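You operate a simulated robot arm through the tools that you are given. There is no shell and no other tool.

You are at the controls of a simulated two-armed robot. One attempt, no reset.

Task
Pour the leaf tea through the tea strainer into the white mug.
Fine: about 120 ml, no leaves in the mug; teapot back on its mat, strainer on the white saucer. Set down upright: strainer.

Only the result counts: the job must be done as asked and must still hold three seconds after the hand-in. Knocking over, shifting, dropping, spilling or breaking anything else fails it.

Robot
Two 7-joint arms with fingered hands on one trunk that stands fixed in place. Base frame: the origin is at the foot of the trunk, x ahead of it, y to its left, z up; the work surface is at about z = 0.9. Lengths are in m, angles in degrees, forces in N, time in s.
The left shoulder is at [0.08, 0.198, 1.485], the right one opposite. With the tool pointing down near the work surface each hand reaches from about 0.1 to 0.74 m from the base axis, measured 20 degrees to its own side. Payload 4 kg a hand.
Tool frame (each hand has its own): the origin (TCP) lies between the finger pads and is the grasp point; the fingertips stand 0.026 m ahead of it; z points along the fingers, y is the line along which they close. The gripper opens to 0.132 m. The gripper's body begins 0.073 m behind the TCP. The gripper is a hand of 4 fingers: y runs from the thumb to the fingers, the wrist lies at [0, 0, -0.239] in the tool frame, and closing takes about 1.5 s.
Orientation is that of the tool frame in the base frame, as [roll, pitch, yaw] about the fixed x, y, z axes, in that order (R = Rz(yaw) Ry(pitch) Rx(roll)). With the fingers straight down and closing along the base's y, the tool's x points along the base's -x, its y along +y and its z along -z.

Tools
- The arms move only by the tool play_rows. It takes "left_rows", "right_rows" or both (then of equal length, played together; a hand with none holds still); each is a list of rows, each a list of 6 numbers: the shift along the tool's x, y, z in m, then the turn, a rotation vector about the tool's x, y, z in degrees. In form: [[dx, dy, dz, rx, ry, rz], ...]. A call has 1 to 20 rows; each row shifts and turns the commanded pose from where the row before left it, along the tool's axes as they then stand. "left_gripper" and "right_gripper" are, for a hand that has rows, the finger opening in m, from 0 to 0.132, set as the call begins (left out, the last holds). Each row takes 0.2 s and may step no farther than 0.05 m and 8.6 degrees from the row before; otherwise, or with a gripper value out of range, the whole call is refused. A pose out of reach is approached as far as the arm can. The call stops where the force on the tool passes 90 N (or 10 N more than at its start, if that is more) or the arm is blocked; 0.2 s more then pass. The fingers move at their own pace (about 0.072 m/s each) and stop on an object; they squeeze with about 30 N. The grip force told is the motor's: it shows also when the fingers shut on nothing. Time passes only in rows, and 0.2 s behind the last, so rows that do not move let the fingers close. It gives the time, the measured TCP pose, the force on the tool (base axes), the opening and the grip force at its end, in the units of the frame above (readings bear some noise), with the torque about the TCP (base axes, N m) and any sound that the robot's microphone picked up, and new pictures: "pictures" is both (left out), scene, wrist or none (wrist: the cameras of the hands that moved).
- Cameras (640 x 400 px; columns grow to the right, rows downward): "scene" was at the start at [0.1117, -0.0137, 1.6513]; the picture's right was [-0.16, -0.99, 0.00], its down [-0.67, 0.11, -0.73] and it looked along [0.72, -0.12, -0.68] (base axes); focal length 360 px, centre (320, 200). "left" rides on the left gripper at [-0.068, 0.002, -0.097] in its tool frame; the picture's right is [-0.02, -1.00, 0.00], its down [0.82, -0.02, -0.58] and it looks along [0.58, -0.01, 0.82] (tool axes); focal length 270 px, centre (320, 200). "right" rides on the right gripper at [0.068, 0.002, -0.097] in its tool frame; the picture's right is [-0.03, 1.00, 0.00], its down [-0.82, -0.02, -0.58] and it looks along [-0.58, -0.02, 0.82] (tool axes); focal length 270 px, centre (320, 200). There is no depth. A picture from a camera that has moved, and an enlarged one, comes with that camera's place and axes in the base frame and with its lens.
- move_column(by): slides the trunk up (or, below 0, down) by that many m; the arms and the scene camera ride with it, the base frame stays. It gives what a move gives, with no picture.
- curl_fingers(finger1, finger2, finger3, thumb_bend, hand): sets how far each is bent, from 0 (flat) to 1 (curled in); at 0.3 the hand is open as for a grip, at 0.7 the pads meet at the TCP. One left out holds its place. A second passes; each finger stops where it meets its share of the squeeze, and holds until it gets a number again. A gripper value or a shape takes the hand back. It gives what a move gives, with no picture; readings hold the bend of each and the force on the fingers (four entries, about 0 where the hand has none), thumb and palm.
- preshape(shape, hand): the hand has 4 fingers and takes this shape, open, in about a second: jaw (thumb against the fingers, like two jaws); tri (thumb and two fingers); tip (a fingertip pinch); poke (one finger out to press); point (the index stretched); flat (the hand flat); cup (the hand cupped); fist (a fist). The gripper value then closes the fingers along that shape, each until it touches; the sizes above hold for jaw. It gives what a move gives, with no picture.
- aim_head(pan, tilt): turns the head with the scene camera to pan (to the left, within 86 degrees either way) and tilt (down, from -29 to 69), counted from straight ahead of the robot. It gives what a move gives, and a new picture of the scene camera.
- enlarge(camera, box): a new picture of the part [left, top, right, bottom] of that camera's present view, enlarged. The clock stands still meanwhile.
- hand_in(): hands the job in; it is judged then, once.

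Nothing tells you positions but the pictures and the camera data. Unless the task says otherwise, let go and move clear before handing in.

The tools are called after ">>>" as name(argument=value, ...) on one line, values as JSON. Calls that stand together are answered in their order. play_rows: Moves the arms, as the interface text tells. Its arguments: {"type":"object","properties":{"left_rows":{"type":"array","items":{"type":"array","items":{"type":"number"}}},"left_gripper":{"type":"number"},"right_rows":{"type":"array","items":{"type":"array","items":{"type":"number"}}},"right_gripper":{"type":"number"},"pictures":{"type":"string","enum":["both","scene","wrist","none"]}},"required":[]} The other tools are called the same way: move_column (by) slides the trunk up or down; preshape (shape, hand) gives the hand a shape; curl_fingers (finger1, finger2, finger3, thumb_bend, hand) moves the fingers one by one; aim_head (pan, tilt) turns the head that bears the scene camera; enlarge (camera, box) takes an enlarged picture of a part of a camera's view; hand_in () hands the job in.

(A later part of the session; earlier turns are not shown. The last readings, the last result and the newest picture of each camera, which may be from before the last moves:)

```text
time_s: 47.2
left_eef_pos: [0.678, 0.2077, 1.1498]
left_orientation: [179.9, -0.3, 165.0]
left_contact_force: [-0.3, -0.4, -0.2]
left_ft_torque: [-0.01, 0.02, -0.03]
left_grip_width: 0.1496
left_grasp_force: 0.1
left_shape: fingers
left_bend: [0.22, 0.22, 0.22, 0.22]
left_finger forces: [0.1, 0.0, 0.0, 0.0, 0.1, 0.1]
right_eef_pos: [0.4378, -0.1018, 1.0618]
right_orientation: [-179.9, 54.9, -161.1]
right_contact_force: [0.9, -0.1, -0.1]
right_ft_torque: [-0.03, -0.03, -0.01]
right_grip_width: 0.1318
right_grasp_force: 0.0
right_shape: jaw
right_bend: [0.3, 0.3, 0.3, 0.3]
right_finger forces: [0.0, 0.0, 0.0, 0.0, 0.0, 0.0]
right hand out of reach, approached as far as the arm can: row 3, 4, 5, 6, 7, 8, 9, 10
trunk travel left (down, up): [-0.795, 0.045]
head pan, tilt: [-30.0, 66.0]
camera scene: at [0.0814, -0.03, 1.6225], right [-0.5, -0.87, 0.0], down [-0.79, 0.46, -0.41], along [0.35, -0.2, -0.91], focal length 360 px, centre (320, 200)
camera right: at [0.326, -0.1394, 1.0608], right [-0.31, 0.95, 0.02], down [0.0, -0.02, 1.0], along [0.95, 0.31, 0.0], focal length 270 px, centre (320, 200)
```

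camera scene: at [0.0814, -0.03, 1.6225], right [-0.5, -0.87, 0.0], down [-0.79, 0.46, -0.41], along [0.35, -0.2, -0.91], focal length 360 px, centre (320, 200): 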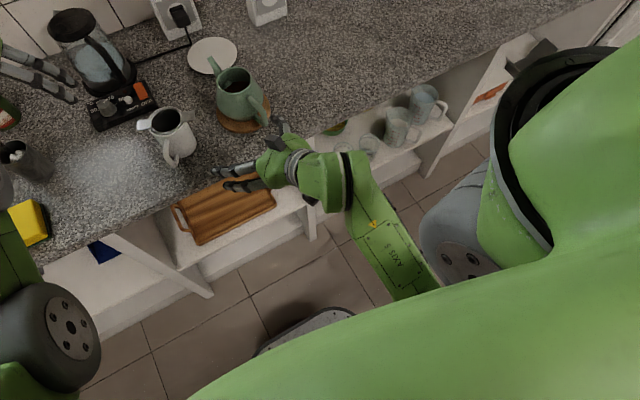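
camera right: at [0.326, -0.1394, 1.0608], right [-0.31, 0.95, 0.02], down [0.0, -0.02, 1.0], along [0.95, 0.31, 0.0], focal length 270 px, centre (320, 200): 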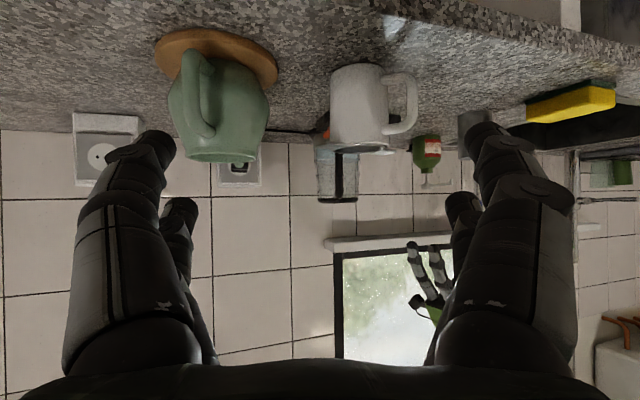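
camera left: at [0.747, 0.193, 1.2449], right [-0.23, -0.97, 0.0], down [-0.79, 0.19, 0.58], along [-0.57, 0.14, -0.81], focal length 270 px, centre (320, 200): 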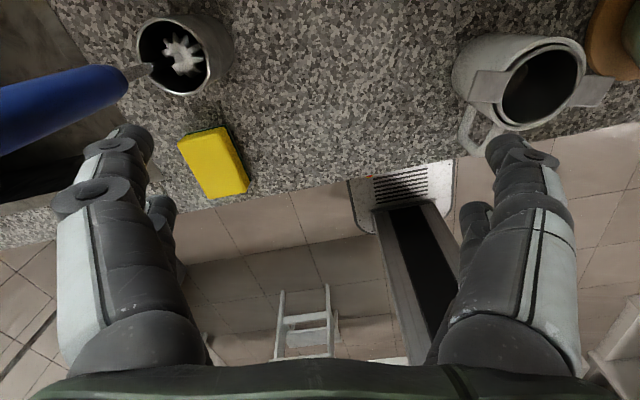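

The arm is at its fold limit: the wrist is too close to the shoulder. I'll raise the trunk fully, which gives room, and then move forward-right-down to the pre-grasp point.

>>> move_column(by=0.045)

>>> play_rows(right_rows=[[0.0096, 0, 0.0133, 0, 0, 0], [0.0096, -0.0176, 0.0133, 0, 0, 0], [0.0096, -0.0176, 0.0133, 0, 0, 0], [0.0096, -0.0176, 0.0133, 0, 0, 0], [0.0096, -0.0176, 0.0133, 0, 0, 0], [0.0096, -0.0176, 0.0133, 0, 0, 0], [0, -0.0176, 0, 0, 0, 0], [0, 0, 0, 0, 0, 0]])

```text
time_s: 48.0
left_eef_pos: [0.6804, 0.208, 1.1939]
left_orientation: [179.9, -0.2, 164.9]
left_contact_force: [0.0, -0.5, 0.3]
left_ft_torque: [-0.02, 0.02, 0.01]
left_grip_width: 0.1497
left_grasp_force: 0.0
left_shape: fingers
left_bend: [0.22, 0.22, 0.22, 0.22]
left_finger forces: [0.0, 0.0, 0.1, 0.1, 0.1, 0.1]
right_eef_pos: [0.4369, -0.102, 1.1061]
right_orientation: [-179.9, 54.9, -161.0]
right_contact_force: [-0.2, 0.6, -0.1]
right_ft_torque: [0.0, -0.01, 0.02]
right_grip_width: 0.132
right_grasp_force: 0.1
right_shape: jaw
right_bend: [0.3, 0.3, 0.3, 0.3]
right_finger forces: [0.0, 0.0, 0.1, 0.0, 0.0, 0.1]
trunk travel left (down, up): [-0.84, 0.0]
head pan, tilt: [-30.0, 66.0]
```

```text
time_s: 49.8
left_eef_pos: [0.6802, 0.2083, 1.1956]
left_orientation: [179.9, -0.3, 165.0]
left_contact_force: [0.3, -0.1, 0.2]
left_ft_torque: [-0.02, -0.02, -0.02]
left_grip_width: 0.1494
left_grasp_force: 0.1
left_shape: fingers
left_bend: [0.22, 0.22, 0.22, 0.22]
left_finger forces: [0.1, 0.0, 0.0, 0.0, 0.1, 0.0]
right_eef_pos: [0.4374, -0.099, 1.0982]
right_orientation: [-179.6, 54.9, -160.9]
right_contact_force: [-0.3, 0.8, 0.3]
right_ft_torque: [-0.01, 0.0, 0.0]
right_grip_width: 0.1318
right_grasp_force: 0.0
right_shape: jaw
right_bend: [0.3, 0.3, 0.3, 0.3]
right_finger forces: [0.0, 0.0, 0.0, 0.0, 0.0, 0.0]
right hand out of reach, approached as far as the arm can: row 1, 2, 3, 4, 5, 6, 7
trunk travel left (down, up): [-0.84, 0.0]
head pan, tilt: [-30.0, 66.0]
camera scene: at [0.0813, -0.03, 1.6675], right [-0.5, -0.87, 0.0], down [-0.79, 0.46, -0.41], along [0.35, -0.2, -0.91], focal length 360 px, centre (320, 200)
camera right: at [0.3262, -0.137, 1.0975], right [-0.31, 0.95, 0.02], down [0.0, -0.02, 1.0], along [0.95, 0.31, 0.0], focal length 270 px, centre (320, 200)
```

scene: 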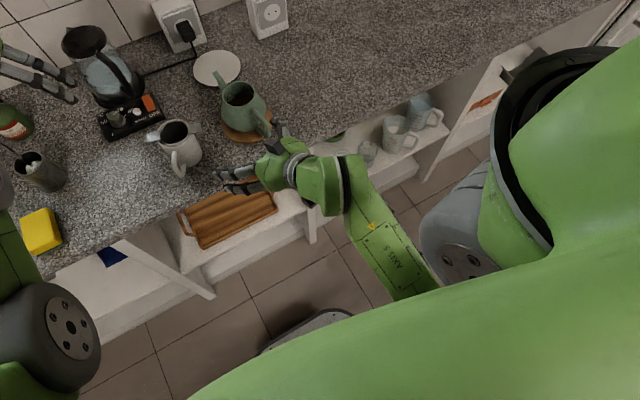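
right: 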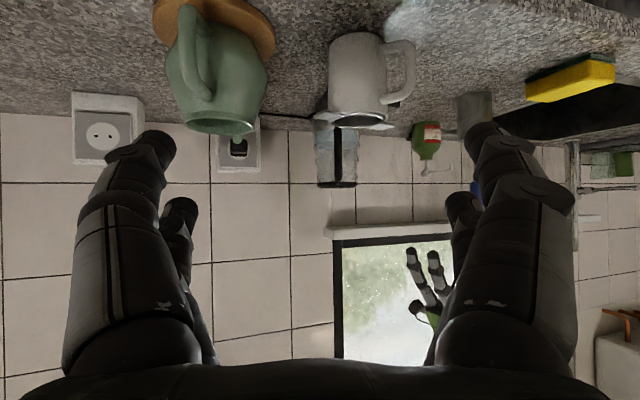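

The arm's joints are stuck in this corner. I'll back out to the earlier good posture (steeper hand, further right and higher) and approach from there.

>>> play_rows(right_rows=[[0, 0, 0, 0, 7.5, 0], [0, 0, 0, 0, 7.5, 0], [0, 0, 0, 3.86, 0, 4.6], [-0.009, -0.028, -0.0093, 0, 0, 0], [-0.009, -0.028, -0.0093, 0, 0, 0], [-0.009, -0.028, -0.0093, 0, 0, 0], [-0.009, -0.028, -0.0093, 0, 0, 0], [-0.009, -0.028, -0.0093, 0, 0, 0], [-0.009, -0.028, -0.0093, 0, 0, 0], [-0.009, -0.028, -0.0093, 0, 0, 0], [0, 0, 0, 0, 0, 0]])

```text
time_s: 52.2
left_eef_pos: [0.6794, 0.2074, 1.1951]
left_orientation: [179.9, -0.3, 164.9]
left_contact_force: [0.3, -0.6, 0.8]
left_ft_torque: [0.05, 0.03, -0.04]
left_grip_width: 0.1495
left_grasp_force: 0.1
left_shape: fingers
left_bend: [0.22, 0.22, 0.22, 0.22]
left_finger forces: [0.0, 0.0, 0.1, 0.0, 0.0, 0.0]
right_eef_pos: [0.488, -0.2865, 1.1885]
right_orientation: [-179.9, 39.9, -167.0]
right_contact_force: [0.0, 1.3, -0.6]
right_ft_torque: [-0.01, 0.01, 0.0]
right_grip_width: 0.1321
right_grasp_force: 0.1
right_shape: jaw
right_bend: [0.3, 0.3, 0.3, 0.3]
right_finger forces: [0.1, 0.0, 0.0, 0.0, 0.0, 0.0]
trunk travel left (down, up): [-0.84, 0.0]
head pan, tilt: [-30.0, 66.0]
camera scene: at [0.0812, -0.0301, 1.6675], right [-0.5, -0.87, 0.0], down [-0.79, 0.46, -0.41], along [0.35, -0.2, -0.91], focal length 360 px, centre (320, 200)
camera right: at [0.377, -0.3123, 1.2185], right [-0.2, 0.98, 0.01], down [0.25, 0.04, 0.97], along [0.95, 0.2, -0.26], focal length 270 px, centre (320, 200)
```

scene: 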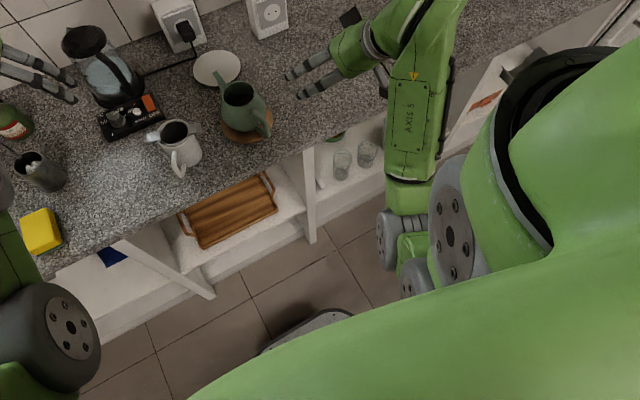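
right: 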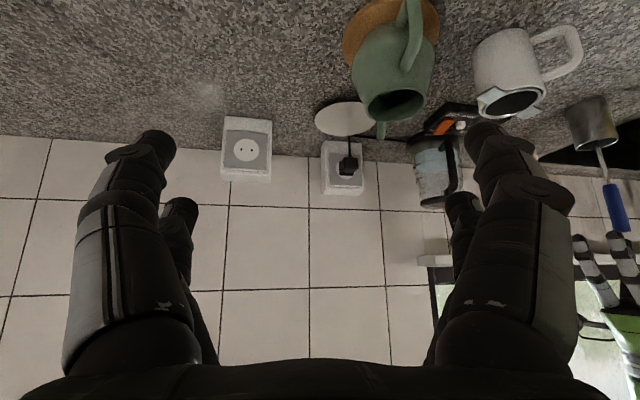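

Back in a good posture. I'll slide left to line up behind the handle, then come down with the hand at 50° to a point about 9 cm short of the handle.

>>> play_rows(right_rows=[[0, 0.024, 0, 0, 0, 0], [0, 0.024, 0, 0, 0, 0], [0, 0.024, 0, 0, 0, 0], [0, 0.024, 0, 0, 0, 0], [0.0107, 0, 0.022, 0, 0, 0], [0.0107, 0, 0.022, 0, 0, 0], [0.0107, 0, 0.022, 0, 0, 0], [0.0107, 0, 0.022, 0, 0, 0], [0.0107, 0, 0.022, 0, 0, 0], [0, 0, 0, 0, 0, 0]])

```text
time_s: 54.4
left_eef_pos: [0.6796, 0.2084, 1.1947]
left_orientation: [179.9, -0.3, 165.0]
left_contact_force: [-0.2, 0.4, 0.7]
left_ft_torque: [0.0, -0.02, 0.01]
left_grip_width: 0.1494
left_grasp_force: 0.0
left_shape: fingers
left_bend: [0.22, 0.22, 0.22, 0.22]
left_finger forces: [0.0, 0.1, 0.0, 0.1, 0.0, 0.1]
right_eef_pos: [0.4937, -0.1876, 1.0697]
right_orientation: [-179.9, 40.0, -167.0]
right_contact_force: [1.1, 0.6, -0.2]
right_ft_torque: [-0.02, 0.06, 0.03]
right_grip_width: 0.1319
right_grasp_force: 0.2
right_shape: jaw
right_bend: [0.3, 0.3, 0.3, 0.3]
right_finger forces: [0.0, 0.0, 0.0, 0.0, 0.1, 0.1]
trunk travel left (down, up): [-0.84, 0.0]
head pan, tilt: [-30.0, 66.0]
camera scene: at [0.0814, -0.03, 1.6675], right [-0.5, -0.87, 0.0], down [-0.79, 0.46, -0.41], along [0.35, -0.2, -0.91], focal length 360 px, centre (320, 200)
camera right: at [0.3833, -0.2118, 1.1], right [-0.2, 0.98, 0.02], down [0.25, 0.04, 0.97], along [0.95, 0.2, -0.26], focal length 270 px, centre (320, 200)
```

scene: 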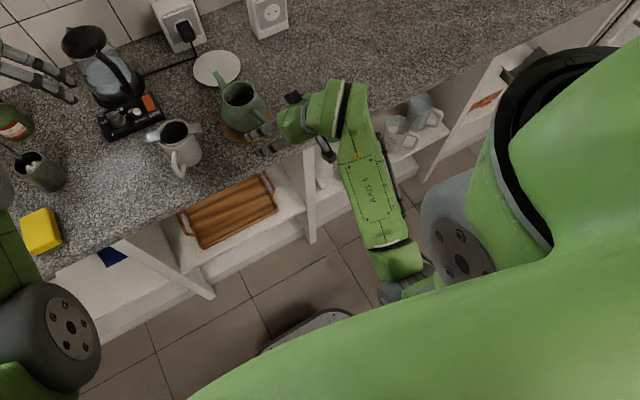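
right: 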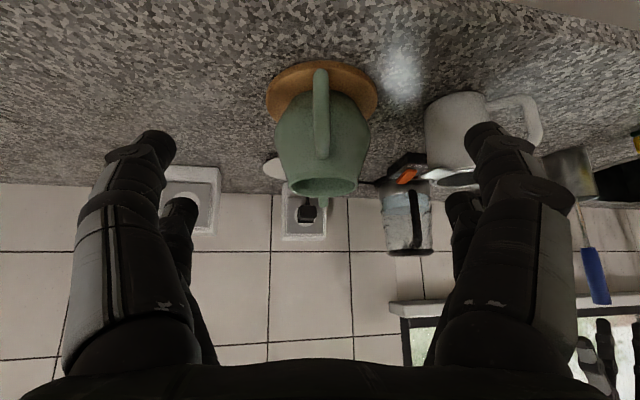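

The right hand is now aligned with the handle plane: handle and spout line up at the image centre. I'll zoom in to measure the handle.

>>> enlarge(camera="right", box=[240, 40, 400, 220])

>>> aim_head(pan=-12, tilt=48)

>>> enlarge(camera="scene", box=[220, 150, 420, 310])

```text
2.22 times, centred on (320, 130) of right
camera zoom: at [0.3833, -0.2118, 1.1], right [-0.2, 0.98, 0.02], down [0.25, 0.04, 0.97], along [0.95, 0.2, -0.26], focal length 601 px, centre (320, 356)
```

zoom: 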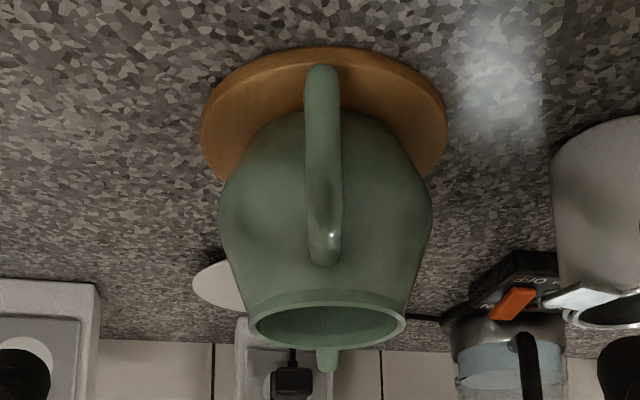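

```text
time_s: 55.2
left_eef_pos: [0.6789, 0.209, 1.1957]
left_orientation: [179.8, -0.3, 164.9]
left_contact_force: [0.9, -0.6, -0.5]
left_ft_torque: [-0.04, 0.0, -0.01]
left_grip_width: 0.1493
left_grasp_force: 0.2
left_shape: fingers
left_bend: [0.22, 0.22, 0.22, 0.22]
left_finger forces: [0.0, 0.0, 0.0, 0.1, 0.1, 0.0]
right_eef_pos: [0.4937, -0.1868, 1.0715]
right_orientation: [-180.0, 40.0, -167.0]
right_contact_force: [0.6, -0.3, 0.3]
right_ft_torque: [-0.02, 0.02, -0.01]
right_grip_width: 0.1317
right_grasp_force: 0.0
right_shape: jaw
right_bend: [0.3, 0.3, 0.3, 0.3]
right_finger forces: [0.0, 0.0, 0.1, 0.1, 0.0, 0.0]
trunk travel left (down, up): [-0.84, 0.0]
head pan, tilt: [-12.0, 48.0]
camera scene: at [0.1069, -0.0165, 1.6893], right [-0.21, -0.98, 0.0], down [-0.73, 0.16, -0.67], along [0.65, -0.14, -0.74], focal length 360 px, centre (320, 200)
```

scene: 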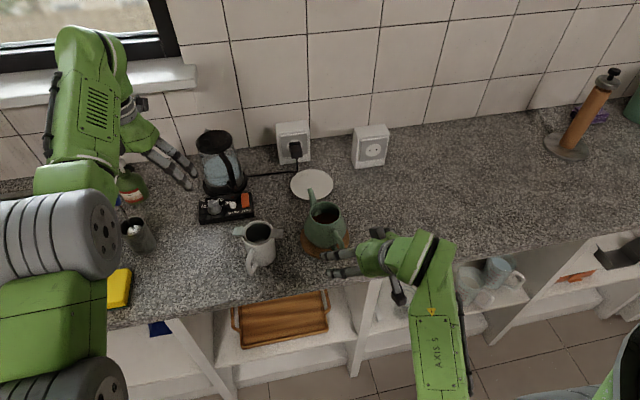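

```text
2.50 times, centred on (320, 230) of scene
camera zoom: at [0.1069, -0.0165, 1.6893], right [-0.21, -0.98, 0.0], down [-0.73, 0.16, -0.67], along [0.65, -0.14, -0.74], focal length 900 px, centre (320, 125)
```

zoom: 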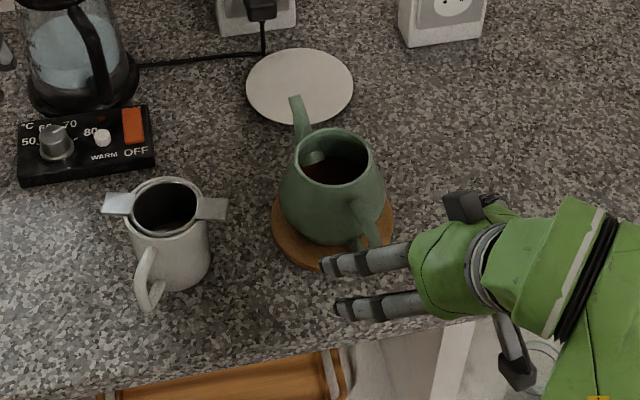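

The handle's outer strap is roughly vertical at (0.573, -0.168), from z≈0.935 to 0.985. I'll flatten the hand to 38° and approach to about 4 cm short.

>>> play_rows(right_rows=[[0, 0, 0, 0, -6, 0], [0, 0, 0, 0, -6, 0], [0.0093, 0, 0.0225, 0, 0, 0], [0.0093, 0, 0.0225, 0, 0, 0], [0.0093, 0, 0.0225, 0, 0, 0], [0.0093, 0, 0.0225, 0, 0, 0], [0, 0, 0, 0, 0, 0]])

>>> enlarge(camera="scene", box=[250, 170, 410, 300])

>>> enlarge(camera="right", box=[180, 20, 460, 220])

```text
time_s: 56.9
left_eef_pos: [0.6784, 0.2079, 1.1948]
left_orientation: [179.9, -0.4, 164.9]
left_contact_force: [0.6, 0.5, -0.1]
left_ft_torque: [0.0, -0.01, 0.0]
left_grip_width: 0.1493
left_grasp_force: 0.0
left_shape: fingers
left_bend: [0.22, 0.22, 0.22, 0.22]
left_finger forces: [0.1, 0.0, 0.0, 0.0, 0.1, 0.0]
right_eef_pos: [0.547, -0.1074, 1.0078]
right_orientation: [-179.4, 51.9, -167.0]
right_contact_force: [-1.1, -1.7, 1.1]
right_ft_torque: [-0.08, 0.0, -0.03]
right_grip_width: 0.1319
right_grasp_force: 0.1
right_shape: jaw
right_bend: [0.3, 0.3, 0.3, 0.29]
right_finger forces: [0.0, 0.0, 0.0, 0.0, 1.1, 0.0]
right hand out of reach, approached as far as the arm can: row 2, 3, 4, 5, 6
trunk travel left (down, up): [-0.84, 0.0]
head pan, tilt: [-12.0, 48.0]
camera scene: at [0.1063, -0.0172, 1.6894], right [-0.21, -0.98, 0.0], down [-0.73, 0.16, -0.67], along [0.65, -0.14, -0.74], focal length 360 px, centre (320, 200)
camera right: at [0.4334, -0.1327, 1.0137], right [-0.2, 0.98, 0.01], down [0.05, 0.0, 1.0], along [0.98, 0.2, -0.05], focal length 270 px, centre (320, 200)
```

scene: 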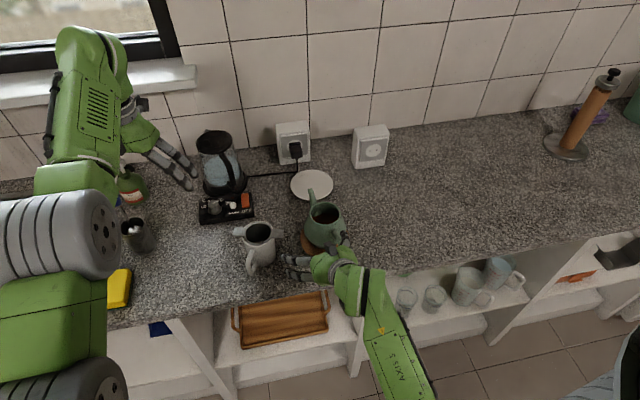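
right: 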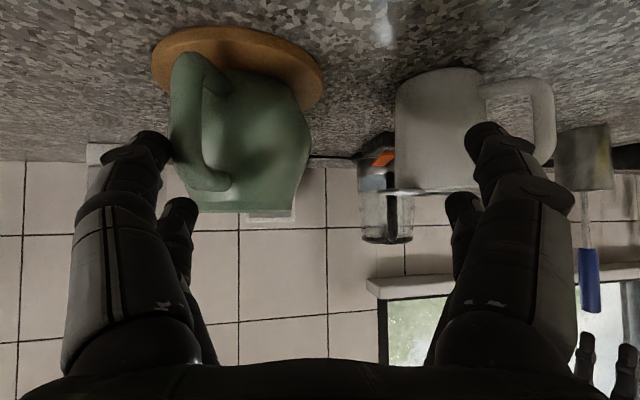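

```text
3.08 times, centred on (330, 235) of scene
camera zoom: at [0.1063, -0.0172, 1.6894], right [-0.21, -0.98, 0.0], down [-0.73, 0.16, -0.67], along [0.65, -0.14, -0.74], focal length 1107 px, centre (289, 92)
```

zoom: 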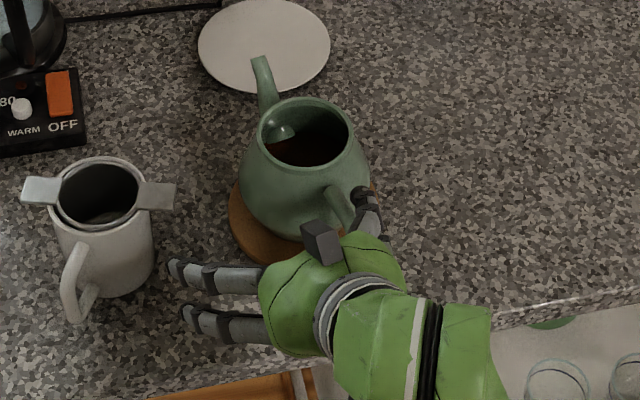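

```text
2.00 times, centred on (320, 120) of right
camera zoom: at [0.4334, -0.1327, 1.0137], right [-0.2, 0.98, 0.01], down [0.05, 0.0, 1.0], along [0.98, 0.2, -0.05], focal length 541 px, centre (320, 360)
```

zoom: 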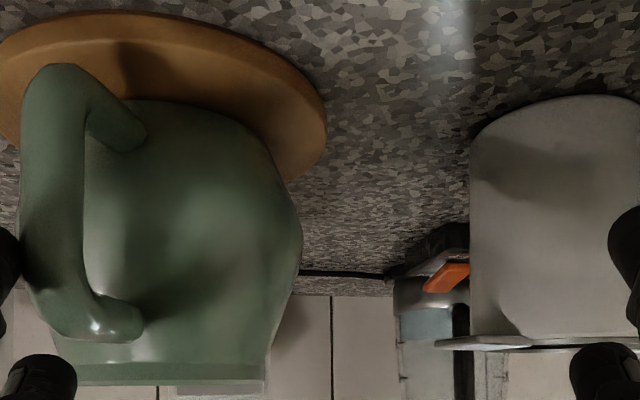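

The flatter hand with 13° heading isn't reachable here, and the arm drifted left until the thumb lightly touched the handle; the pot did not move. I'll back off, then use a heading near 0°, which suits the arm better. The handle strap can be gripped from that direction too.

>>> play_rows(right_rows=[[0, 0.002, -0.015, 0, 0, 0], [0, 0.002, -0.025, 0, 0, 0], [0, 0, -0.025, 0, 0, 0], [0, 0, 0, 0, 6, 0], [0, 0, 0, 0, 6, 0], [0, 0, 0, 4.2, 0, 5], [0, 0, 0, 4.2, 0, 5], [0, 0, 0, 0, 0, 0]])

>>> enlarge(camera="scene", box=[220, 150, 420, 310])

```text
time_s: 58.6
left_eef_pos: [0.6799, 0.2078, 1.1943]
left_orientation: [180.0, -0.3, 165.0]
left_contact_force: [-0.1, -0.1, -0.5]
left_ft_torque: [0.02, 0.02, -0.03]
left_grip_width: 0.1496
left_grasp_force: 0.0
left_shape: fingers
left_bend: [0.22, 0.22, 0.22, 0.22]
left_finger forces: [0.0, 0.1, 0.0, 0.0, 0.0, 0.0]
right_eef_pos: [0.5003, -0.1133, 1.0479]
right_orientation: [-179.7, 39.9, 179.9]
right_contact_force: [-0.5, 0.6, -0.6]
right_ft_torque: [-0.01, 0.0, -0.01]
right_grip_width: 0.1319
right_grasp_force: 0.1
right_shape: jaw
right_bend: [0.3, 0.3, 0.3, 0.3]
right_finger forces: [0.0, 0.0, 0.0, 0.0, 0.1, 0.0]
trunk travel left (down, up): [-0.84, 0.0]
head pan, tilt: [-12.0, 48.0]
camera scene: at [0.1081, -0.0165, 1.6893], right [-0.21, -0.98, 0.0], down [-0.73, 0.15, -0.67], along [0.65, -0.14, -0.74], focal length 360 px, centre (320, 200)
camera right: at [0.3862, -0.1136, 1.0787], right [0.02, 1.0, 0.01], down [0.26, -0.02, 0.97], along [0.97, -0.02, -0.26], focal length 270 px, centre (320, 200)
```

scene: 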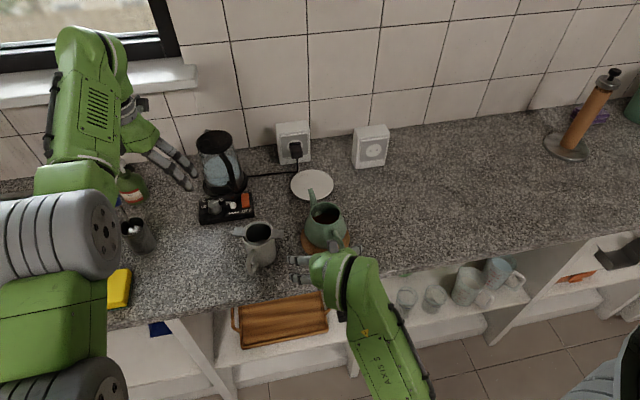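
right: 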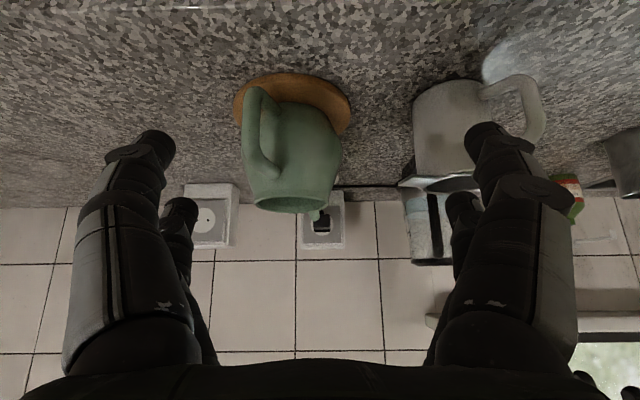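

```text
2.50 times, centred on (320, 230) of scene
camera zoom: at [0.1081, -0.0165, 1.6893], right [-0.21, -0.98, 0.0], down [-0.73, 0.15, -0.67], along [0.65, -0.14, -0.74], focal length 900 px, centre (320, 125)
```

zoom: 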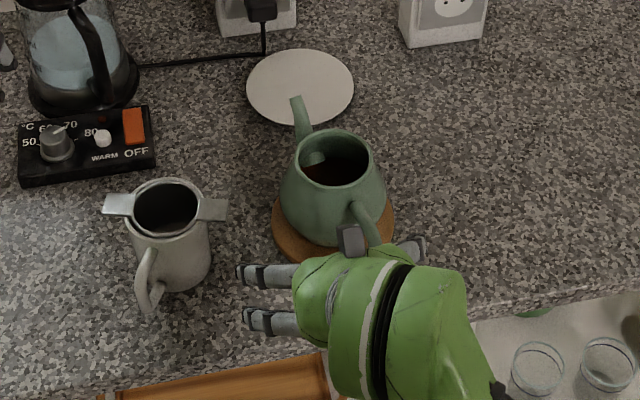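

The pot is unmoved. With heading 0°, I'll shift right to line up with the handle and then flatten the hand gradually.

>>> play_rows(right_rows=[[0, -0.018, -0.005, 0, 0, 0], [0, -0.018, 0, 0, 0, 0], [0, -0.019, 0, 0, 0, 0], [0, 0, 0, 0, 0, 0]], pictures="none")

>>> play_rows(right_rows=[[0, 0, 0, 0, -5, 0], [0, 0, 0, 0, -5, 0], [0, 0, 0, 0, 0, 0]], pictures="wrist")

```text
time_s: 59.6
left_eef_pos: [0.6792, 0.2077, 1.1939]
left_orientation: [179.9, -0.2, 165.0]
left_contact_force: [0.0, -0.6, 0.7]
left_ft_torque: [0.02, 0.04, -0.02]
left_grip_width: 0.1496
left_grasp_force: 0.1
left_shape: fingers
left_bend: [0.22, 0.22, 0.22, 0.22]
left_finger forces: [0.0, 0.1, 0.1, 0.0, 0.0, 0.0]
right_eef_pos: [0.4955, -0.1696, 1.0538]
right_orientation: [-179.8, 39.9, 179.9]
right_contact_force: [0.8, 0.3, -0.3]
right_ft_torque: [0.01, 0.03, 0.01]
right_grip_width: 0.1316
right_grasp_force: 0.1
right_shape: jaw
right_bend: [0.3, 0.3, 0.3, 0.3]
right_finger forces: [0.0, 0.0, 0.1, 0.0, 0.0, 0.0]
trunk travel left (down, up): [-0.84, 0.0]
head pan, tilt: [-12.0, 48.0]
```

```text
time_s: 60.5
left_eef_pos: [0.6788, 0.2075, 1.1944]
left_orientation: [179.9, -0.2, 165.0]
left_contact_force: [0.6, 0.0, 1.2]
left_ft_torque: [0.0, 0.01, -0.02]
left_grip_width: 0.1494
left_grasp_force: 0.1
left_shape: fingers
left_bend: [0.22, 0.22, 0.22, 0.22]
left_finger forces: [0.1, 0.0, 0.0, 0.2, 0.1, 0.0]
right_eef_pos: [0.4971, -0.1693, 1.0543]
right_orientation: [-179.8, 49.9, -180.0]
right_contact_force: [0.5, -1.1, -0.5]
right_ft_torque: [-0.01, 0.02, -0.01]
right_grip_width: 0.1321
right_grasp_force: 0.0
right_shape: jaw
right_bend: [0.3, 0.3, 0.3, 0.3]
right_finger forces: [0.1, 0.0, 0.0, 0.0, 0.0, 0.1]
trunk travel left (down, up): [-0.84, 0.0]
head pan, tilt: [-12.0, 48.0]
camera right: at [0.3797, -0.1685, 1.0626], right [0.02, 1.0, 0.02], down [0.08, -0.02, 1.0], along [1.0, -0.02, -0.08], focal length 270 px, centre (320, 200)
```

right: 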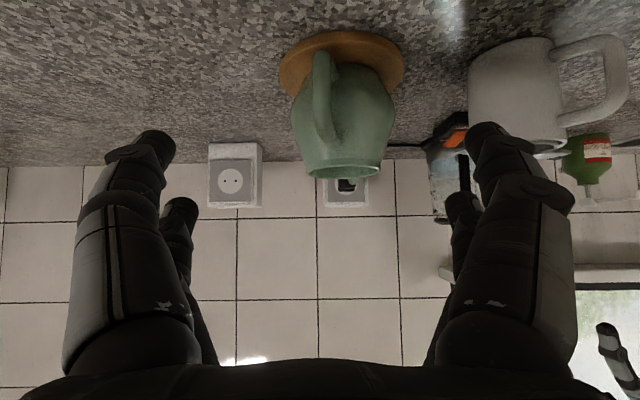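

Heading 0° with a 40° pitch works. I'll flatten 5° more and move in toward the handle in stages.

>>> play_rows(right_rows=[[0, 0, 0, 0, -5, 0], [0, 0, 0, 0, 0, 0]], pictures="none")

>>> play_rows(right_rows=[[0.007, 0, 0.015, 0, 0, 0], [0.007, 0, 0.015, 0, 0, 0], [0.007, 0, 0.015, 0, 0, 0], [0.007, 0, 0.015, 0, 0, 0], [0, 0, 0, 0, 0, 0]])

>>> enlarge(camera="right", box=[180, 20, 460, 220])

```text
time_s: 61.0
left_eef_pos: [0.6786, 0.208, 1.1946]
left_orientation: [179.9, -0.3, 165.0]
left_contact_force: [-0.3, -0.1, 0.9]
left_ft_torque: [0.01, 0.02, 0.02]
left_grip_width: 0.1495
left_grasp_force: 0.1
left_shape: fingers
left_bend: [0.22, 0.22, 0.22, 0.22]
left_finger forces: [0.0, 0.0, 0.0, 0.0, 0.1, 0.1]
right_eef_pos: [0.4964, -0.1693, 1.0531]
right_orientation: [-179.8, 55.0, -180.0]
right_contact_force: [0.0, 0.4, 0.1]
right_ft_torque: [0.01, -0.01, 0.01]
right_grip_width: 0.1319
right_grasp_force: 0.1
right_shape: jaw
right_bend: [0.3, 0.3, 0.3, 0.3]
right_finger forces: [0.0, 0.0, 0.0, 0.0, 0.1, 0.1]
trunk travel left (down, up): [-0.84, 0.0]
head pan, tilt: [-12.0, 48.0]
```

```text
time_s: 62.2
left_eef_pos: [0.6791, 0.2082, 1.1953]
left_orientation: [179.8, -0.3, 164.9]
left_contact_force: [-0.7, 0.2, 0.0]
left_ft_torque: [-0.02, 0.0, -0.03]
left_grip_width: 0.1493
left_grasp_force: 0.1
left_shape: fingers
left_bend: [0.22, 0.22, 0.22, 0.22]
left_finger forces: [0.1, 0.0, 0.1, 0.0, 0.0, 0.0]
right_eef_pos: [0.5288, -0.1682, 0.9952]
right_orientation: [-179.8, 55.0, -180.0]
right_contact_force: [0.3, 0.5, 0.2]
right_ft_torque: [0.0, 0.02, 0.01]
right_grip_width: 0.1319
right_grasp_force: 0.1
right_shape: jaw
right_bend: [0.3, 0.3, 0.3, 0.3]
right_finger forces: [0.0, 0.0, 0.0, 0.0, 0.1, 0.0]
trunk travel left (down, up): [-0.84, 0.0]
head pan, tilt: [-12.0, 48.0]
camera scene: at [0.1068, -0.0167, 1.6894], right [-0.21, -0.98, 0.0], down [-0.73, 0.15, -0.67], along [0.65, -0.14, -0.74], focal length 360 px, centre (320, 200)
camera right: at [0.4118, -0.1675, 0.9945], right [0.02, 1.0, 0.02], down [0.0, -0.02, 1.0], along [1.0, -0.02, 0.0], focal length 270 px, centre (320, 200)
```

scene: 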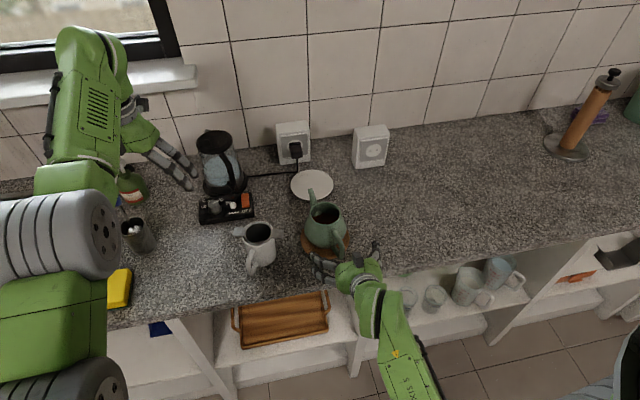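
right: 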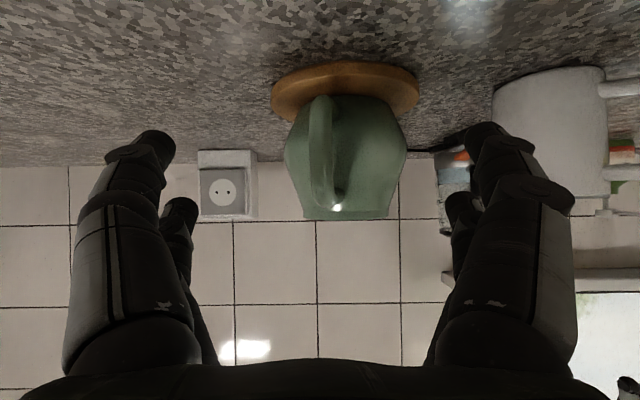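

```text
2.00 times, centred on (320, 120) of right
camera zoom: at [0.4118, -0.1675, 0.9945], right [0.02, 1.0, 0.02], down [0.0, -0.02, 1.0], along [1.0, -0.02, 0.0], focal length 541 px, centre (320, 360)
```

zoom: 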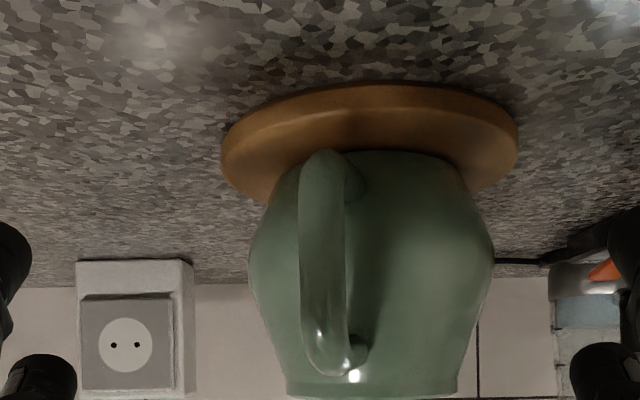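

The strap is centred between the fingers, spanning z≈0.932–0.999. I'll move in the final 5 cm.

>>> play_rows(right_rows=[[0, -0.001, 0.013, 0, 0, 0], [0, -0.001, 0.013, 0, 0, 0], [0, 0, 0.013, 0, 0, 0], [0, 0, 0.011, 0, 0, 0], [0, 0, 0, 0, 0, 0]])

>>> enlarge(camera="right", box=[100, 20, 540, 260])

>>> enlarge(camera="scene", box=[250, 170, 410, 300])

```text
time_s: 63.5
left_eef_pos: [0.6793, 0.2073, 1.1951]
left_orientation: [179.9, -0.3, 165.0]
left_contact_force: [-0.6, 0.3, -0.6]
left_ft_torque: [-0.01, -0.02, -0.01]
left_grip_width: 0.1494
left_grasp_force: 0.0
left_shape: fingers
left_bend: [0.22, 0.22, 0.22, 0.22]
left_finger forces: [0.0, 0.0, 0.0, 0.1, 0.0, 0.0]
right_eef_pos: [0.5691, -0.1718, 0.9667]
right_orientation: [-179.8, 54.9, -179.9]
right_contact_force: [0.5, -0.9, 0.5]
right_ft_torque: [-0.05, 0.0, 0.04]
right_grip_width: 0.1319
right_grasp_force: 0.0
right_shape: jaw
right_bend: [0.3, 0.3, 0.3, 0.3]
right_finger forces: [0.1, 0.1, 0.0, 0.1, 0.1, 0.0]
trunk travel left (down, up): [-0.84, 0.0]
head pan, tilt: [-12.0, 48.0]
camera scene: at [0.1073, -0.0166, 1.6894], right [-0.21, -0.98, 0.0], down [-0.73, 0.15, -0.67], along [0.65, -0.14, -0.74], focal length 360 px, centre (320, 200)
camera right: at [0.4516, -0.1706, 0.9663], right [0.02, 1.0, 0.02], down [0.0, -0.02, 1.0], along [1.0, -0.02, 0.0], focal length 270 px, centre (320, 200)
```

scene: 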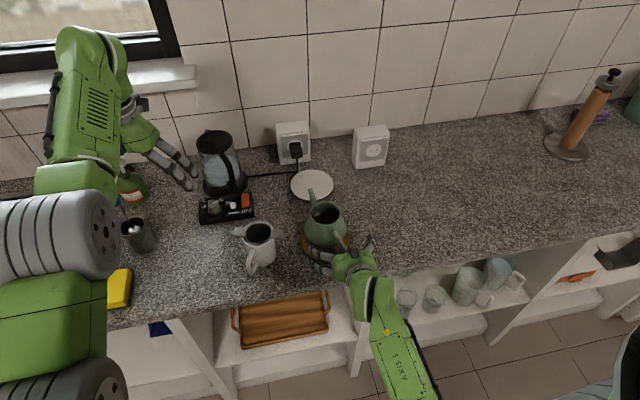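
right: 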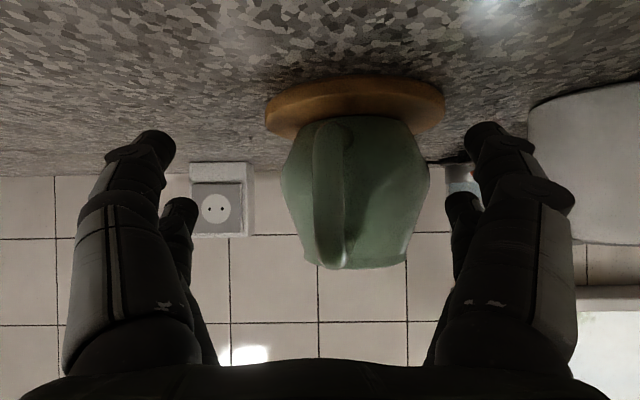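

```text
1.45 times, centred on (320, 140) of right
camera zoom: at [0.4516, -0.1706, 0.9663], right [0.02, 1.0, 0.02], down [0.0, -0.02, 1.0], along [1.0, -0.02, 0.0], focal length 393 px, centre (320, 287)
```

zoom: 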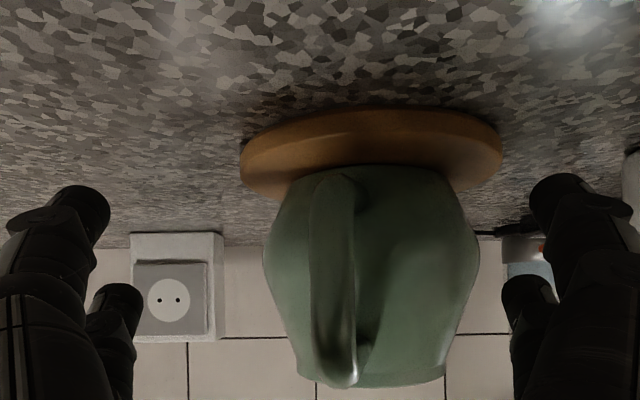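

```text
3.08 times, centred on (330, 235) of scene
camera zoom: at [0.1073, -0.0166, 1.6894], right [-0.21, -0.98, 0.0], down [-0.73, 0.15, -0.67], along [0.65, -0.14, -0.74], focal length 1107 px, centre (289, 92)
```

zoom: 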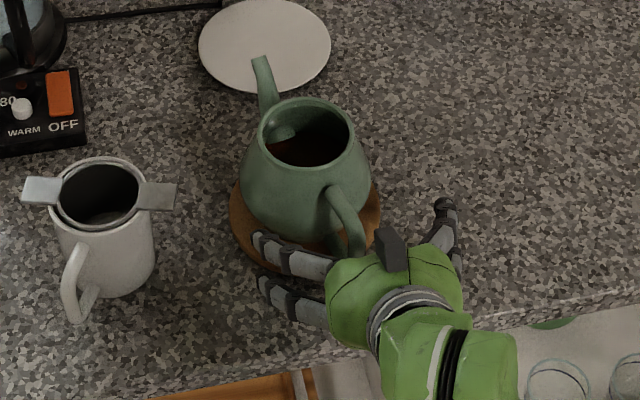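

The handle sits between the finger pairs. I'll nudge 3 mm left to centre on the strap and close to 30 mm first to check.

>>> play_rows(right_rows=[[0, 0.0025, 0, 0, 0, 0], [0, 0, 0, 0, 0, 0], [0, 0, 0, 0, 0, 0], [0, 0, 0, 0, 0, 0], [0, 0, 0, 0, 0, 0]], right_gripper=0.035)

>>> enlarge(camera="right", box=[180, 60, 460, 280])

>>> enlarge(camera="scene", box=[250, 170, 410, 300])

```text
time_s: 64.7
left_eef_pos: [0.6787, 0.2088, 1.1953]
left_orientation: [179.9, -0.3, 165.0]
left_contact_force: [-1.0, 0.3, 0.8]
left_ft_torque: [0.03, 0.02, 0.02]
left_grip_width: 0.1492
left_grasp_force: 0.1
left_shape: fingers
left_bend: [0.22, 0.22, 0.22, 0.22]
left_finger forces: [0.1, 0.0, 0.0, 0.0, 0.1, 0.1]
right_eef_pos: [0.5694, -0.1685, 0.9663]
right_orientation: [-179.8, 54.9, 180.0]
right_contact_force: [-0.3, -1.2, -0.1]
right_ft_torque: [0.0, 0.01, 0.01]
right_grip_width: 0.0354
right_grasp_force: 0.0
right_shape: jaw
right_bend: [0.73, 0.73, 0.73, 0.7]
right_finger forces: [0.1, 0.0, 0.0, 0.1, 0.0, 0.0]
trunk travel left (down, up): [-0.84, 0.0]
head pan, tilt: [-12.0, 48.0]
camera scene: at [0.1072, -0.0166, 1.6894], right [-0.21, -0.98, 0.0], down [-0.73, 0.15, -0.67], along [0.65, -0.14, -0.74], focal length 360 px, centre (320, 200)
camera right: at [0.4515, -0.1681, 0.9663], right [0.02, 1.0, 0.02], down [0.0, -0.02, 1.0], along [1.0, -0.02, 0.0], focal length 270 px, centre (320, 200)
```

scene: 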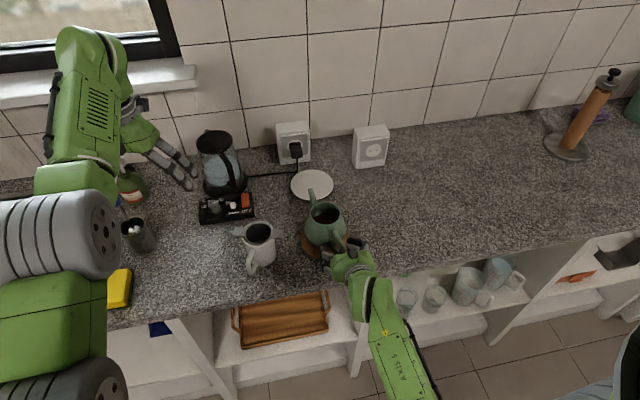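
right: 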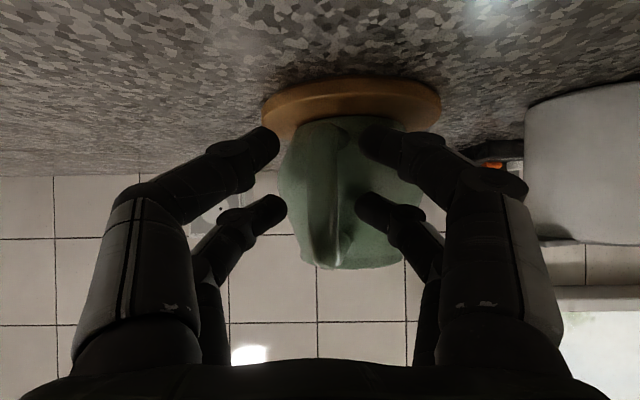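

```text
1.82 times, centred on (320, 170) of right
camera zoom: at [0.4515, -0.1681, 0.9663], right [0.02, 1.0, 0.02], down [0.0, -0.02, 1.0], along [1.0, -0.02, 0.0], focal length 491 px, centre (320, 254)
```

zoom: 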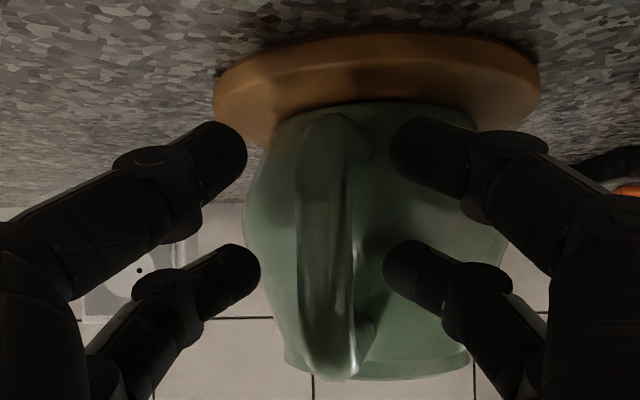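

```text
3.08 times, centred on (330, 235) of scene
camera zoom: at [0.1072, -0.0166, 1.6894], right [-0.21, -0.98, 0.0], down [-0.73, 0.15, -0.67], along [0.65, -0.14, -0.74], focal length 1107 px, centre (289, 92)
```

zoom: 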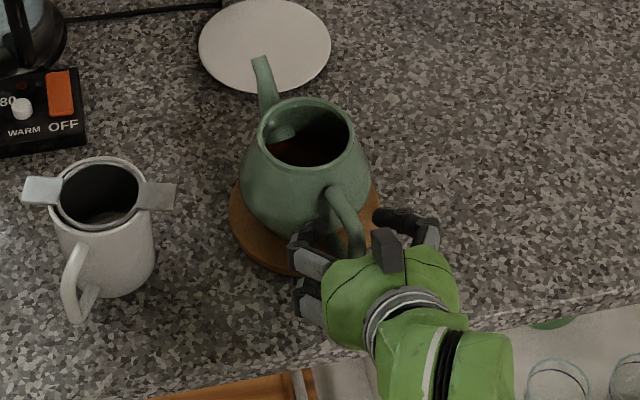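

The fingers flank the strap evenly. Closing fully now.

>>> play_rows(right_rows=[[0, 0, 0, 0, 0, 0], [0, 0, 0, 0, 0, 0], [0, 0, 0, 0, 0, 0], [0, 0, 0, 0, 0, 0], [0, 0, 0, 0, 0, 0], [0, 0, 0, 0, 0, 0]], right_gripper=0.0, pictures="none")

>>> enlarge(camera="right", box=[180, 60, 460, 280])

>>> enlarge(camera="scene", box=[250, 170, 410, 300])

```text
time_s: 66.0
left_eef_pos: [0.6787, 0.2076, 1.1953]
left_orientation: [180.0, -0.3, 164.9]
left_contact_force: [0.1, 0.2, -0.6]
left_ft_torque: [0.02, -0.01, 0.02]
left_grip_width: 0.1498
left_grasp_force: 0.2
left_shape: fingers
left_bend: [0.22, 0.22, 0.22, 0.22]
left_finger forces: [0.0, 0.0, 0.0, 0.1, 0.0, 0.0]
right_eef_pos: [0.5694, -0.1684, 0.967]
right_orientation: [-179.9, 54.9, 180.0]
right_contact_force: [1.3, 0.2, 0.2]
right_ft_torque: [0.14, -0.01, 0.05]
right_grip_width: 0.0001
right_grasp_force: 30.1
right_shape: jaw
right_bend: [0.72, 0.61, 0.61, 0.7]
right_finger forces: [25.9, 0.0, 0.1, 0.0, 26.9, 0.0]
trunk travel left (down, up): [-0.84, 0.0]
head pan, tilt: [-12.0, 48.0]
```

```text
1.82 times, centred on (320, 170) of right
camera zoom: at [0.4516, -0.1679, 0.9665], right [0.02, 1.0, 0.02], down [0.0, -0.02, 1.0], along [1.0, -0.02, 0.0], focal length 491 px, centre (320, 254)
```

zoom: 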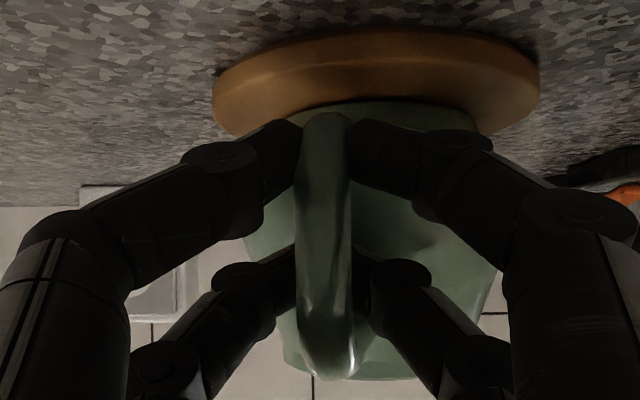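

```text
3.08 times, centred on (330, 235) of scene
camera zoom: at [0.1072, -0.0163, 1.6894], right [-0.21, -0.98, 0.0], down [-0.73, 0.15, -0.67], along [0.65, -0.14, -0.74], focal length 1107 px, centre (289, 92)
```

zoom: 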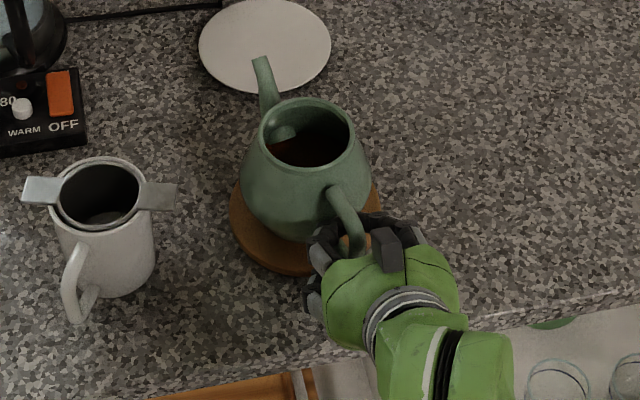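

Finger 1 and the thumb report closing to zero width, so they may have met inside the loop rather than on the strap. I'll inspect this closely.

>>> enlarge(camera="right", box=[270, 110, 370, 190])

>>> enlarge(camera="right", box=[270, 170, 370, 250])

>>> enlarge(camera="scene", box=[310, 215, 370, 265])

```text
5.00 times, centred on (320, 150) of right
camera zoom: at [0.4516, -0.1679, 0.9665], right [0.02, 1.0, 0.02], down [0.0, -0.02, 1.0], along [1.0, -0.02, 0.0], focal length 1351 px, centre (320, 450)
```

zoom: 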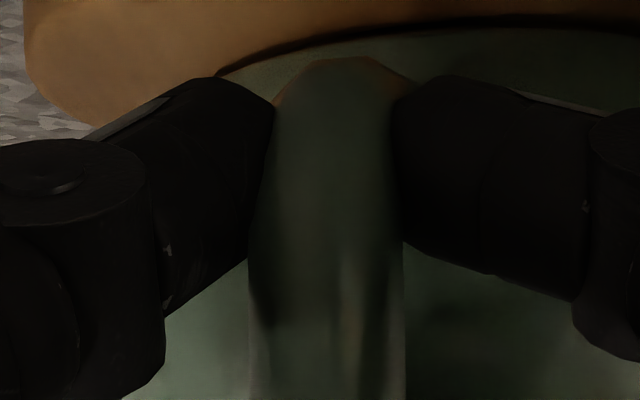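

```text
5.00 times, centred on (320, 210) of right
camera zoom: at [0.4516, -0.1679, 0.9665], right [0.02, 1.0, 0.02], down [0.0, -0.02, 1.0], along [1.0, -0.02, 0.0], focal length 1351 px, centre (320, 150)
```

zoom: 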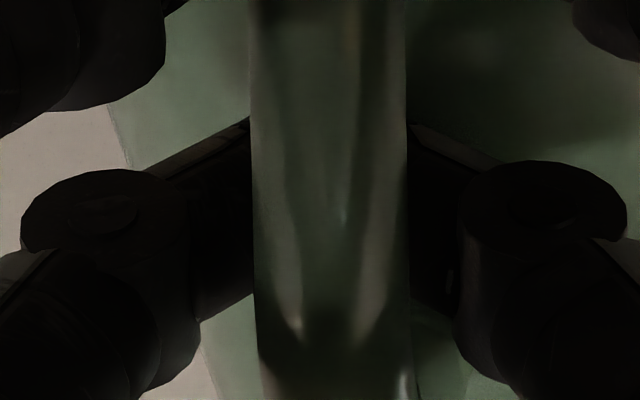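

```text
8.00 times, centred on (340, 240) of scene
camera zoom: at [0.1072, -0.0163, 1.6894], right [-0.21, -0.98, 0.0], down [-0.73, 0.15, -0.67], along [0.65, -0.14, -0.74], focal length 2879 px, centre (160, -120)
```

zoom: 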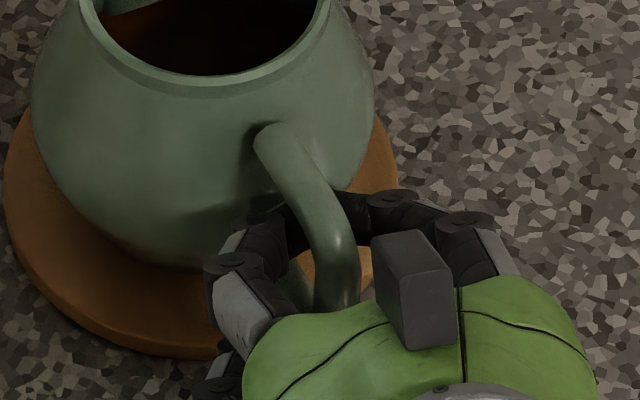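

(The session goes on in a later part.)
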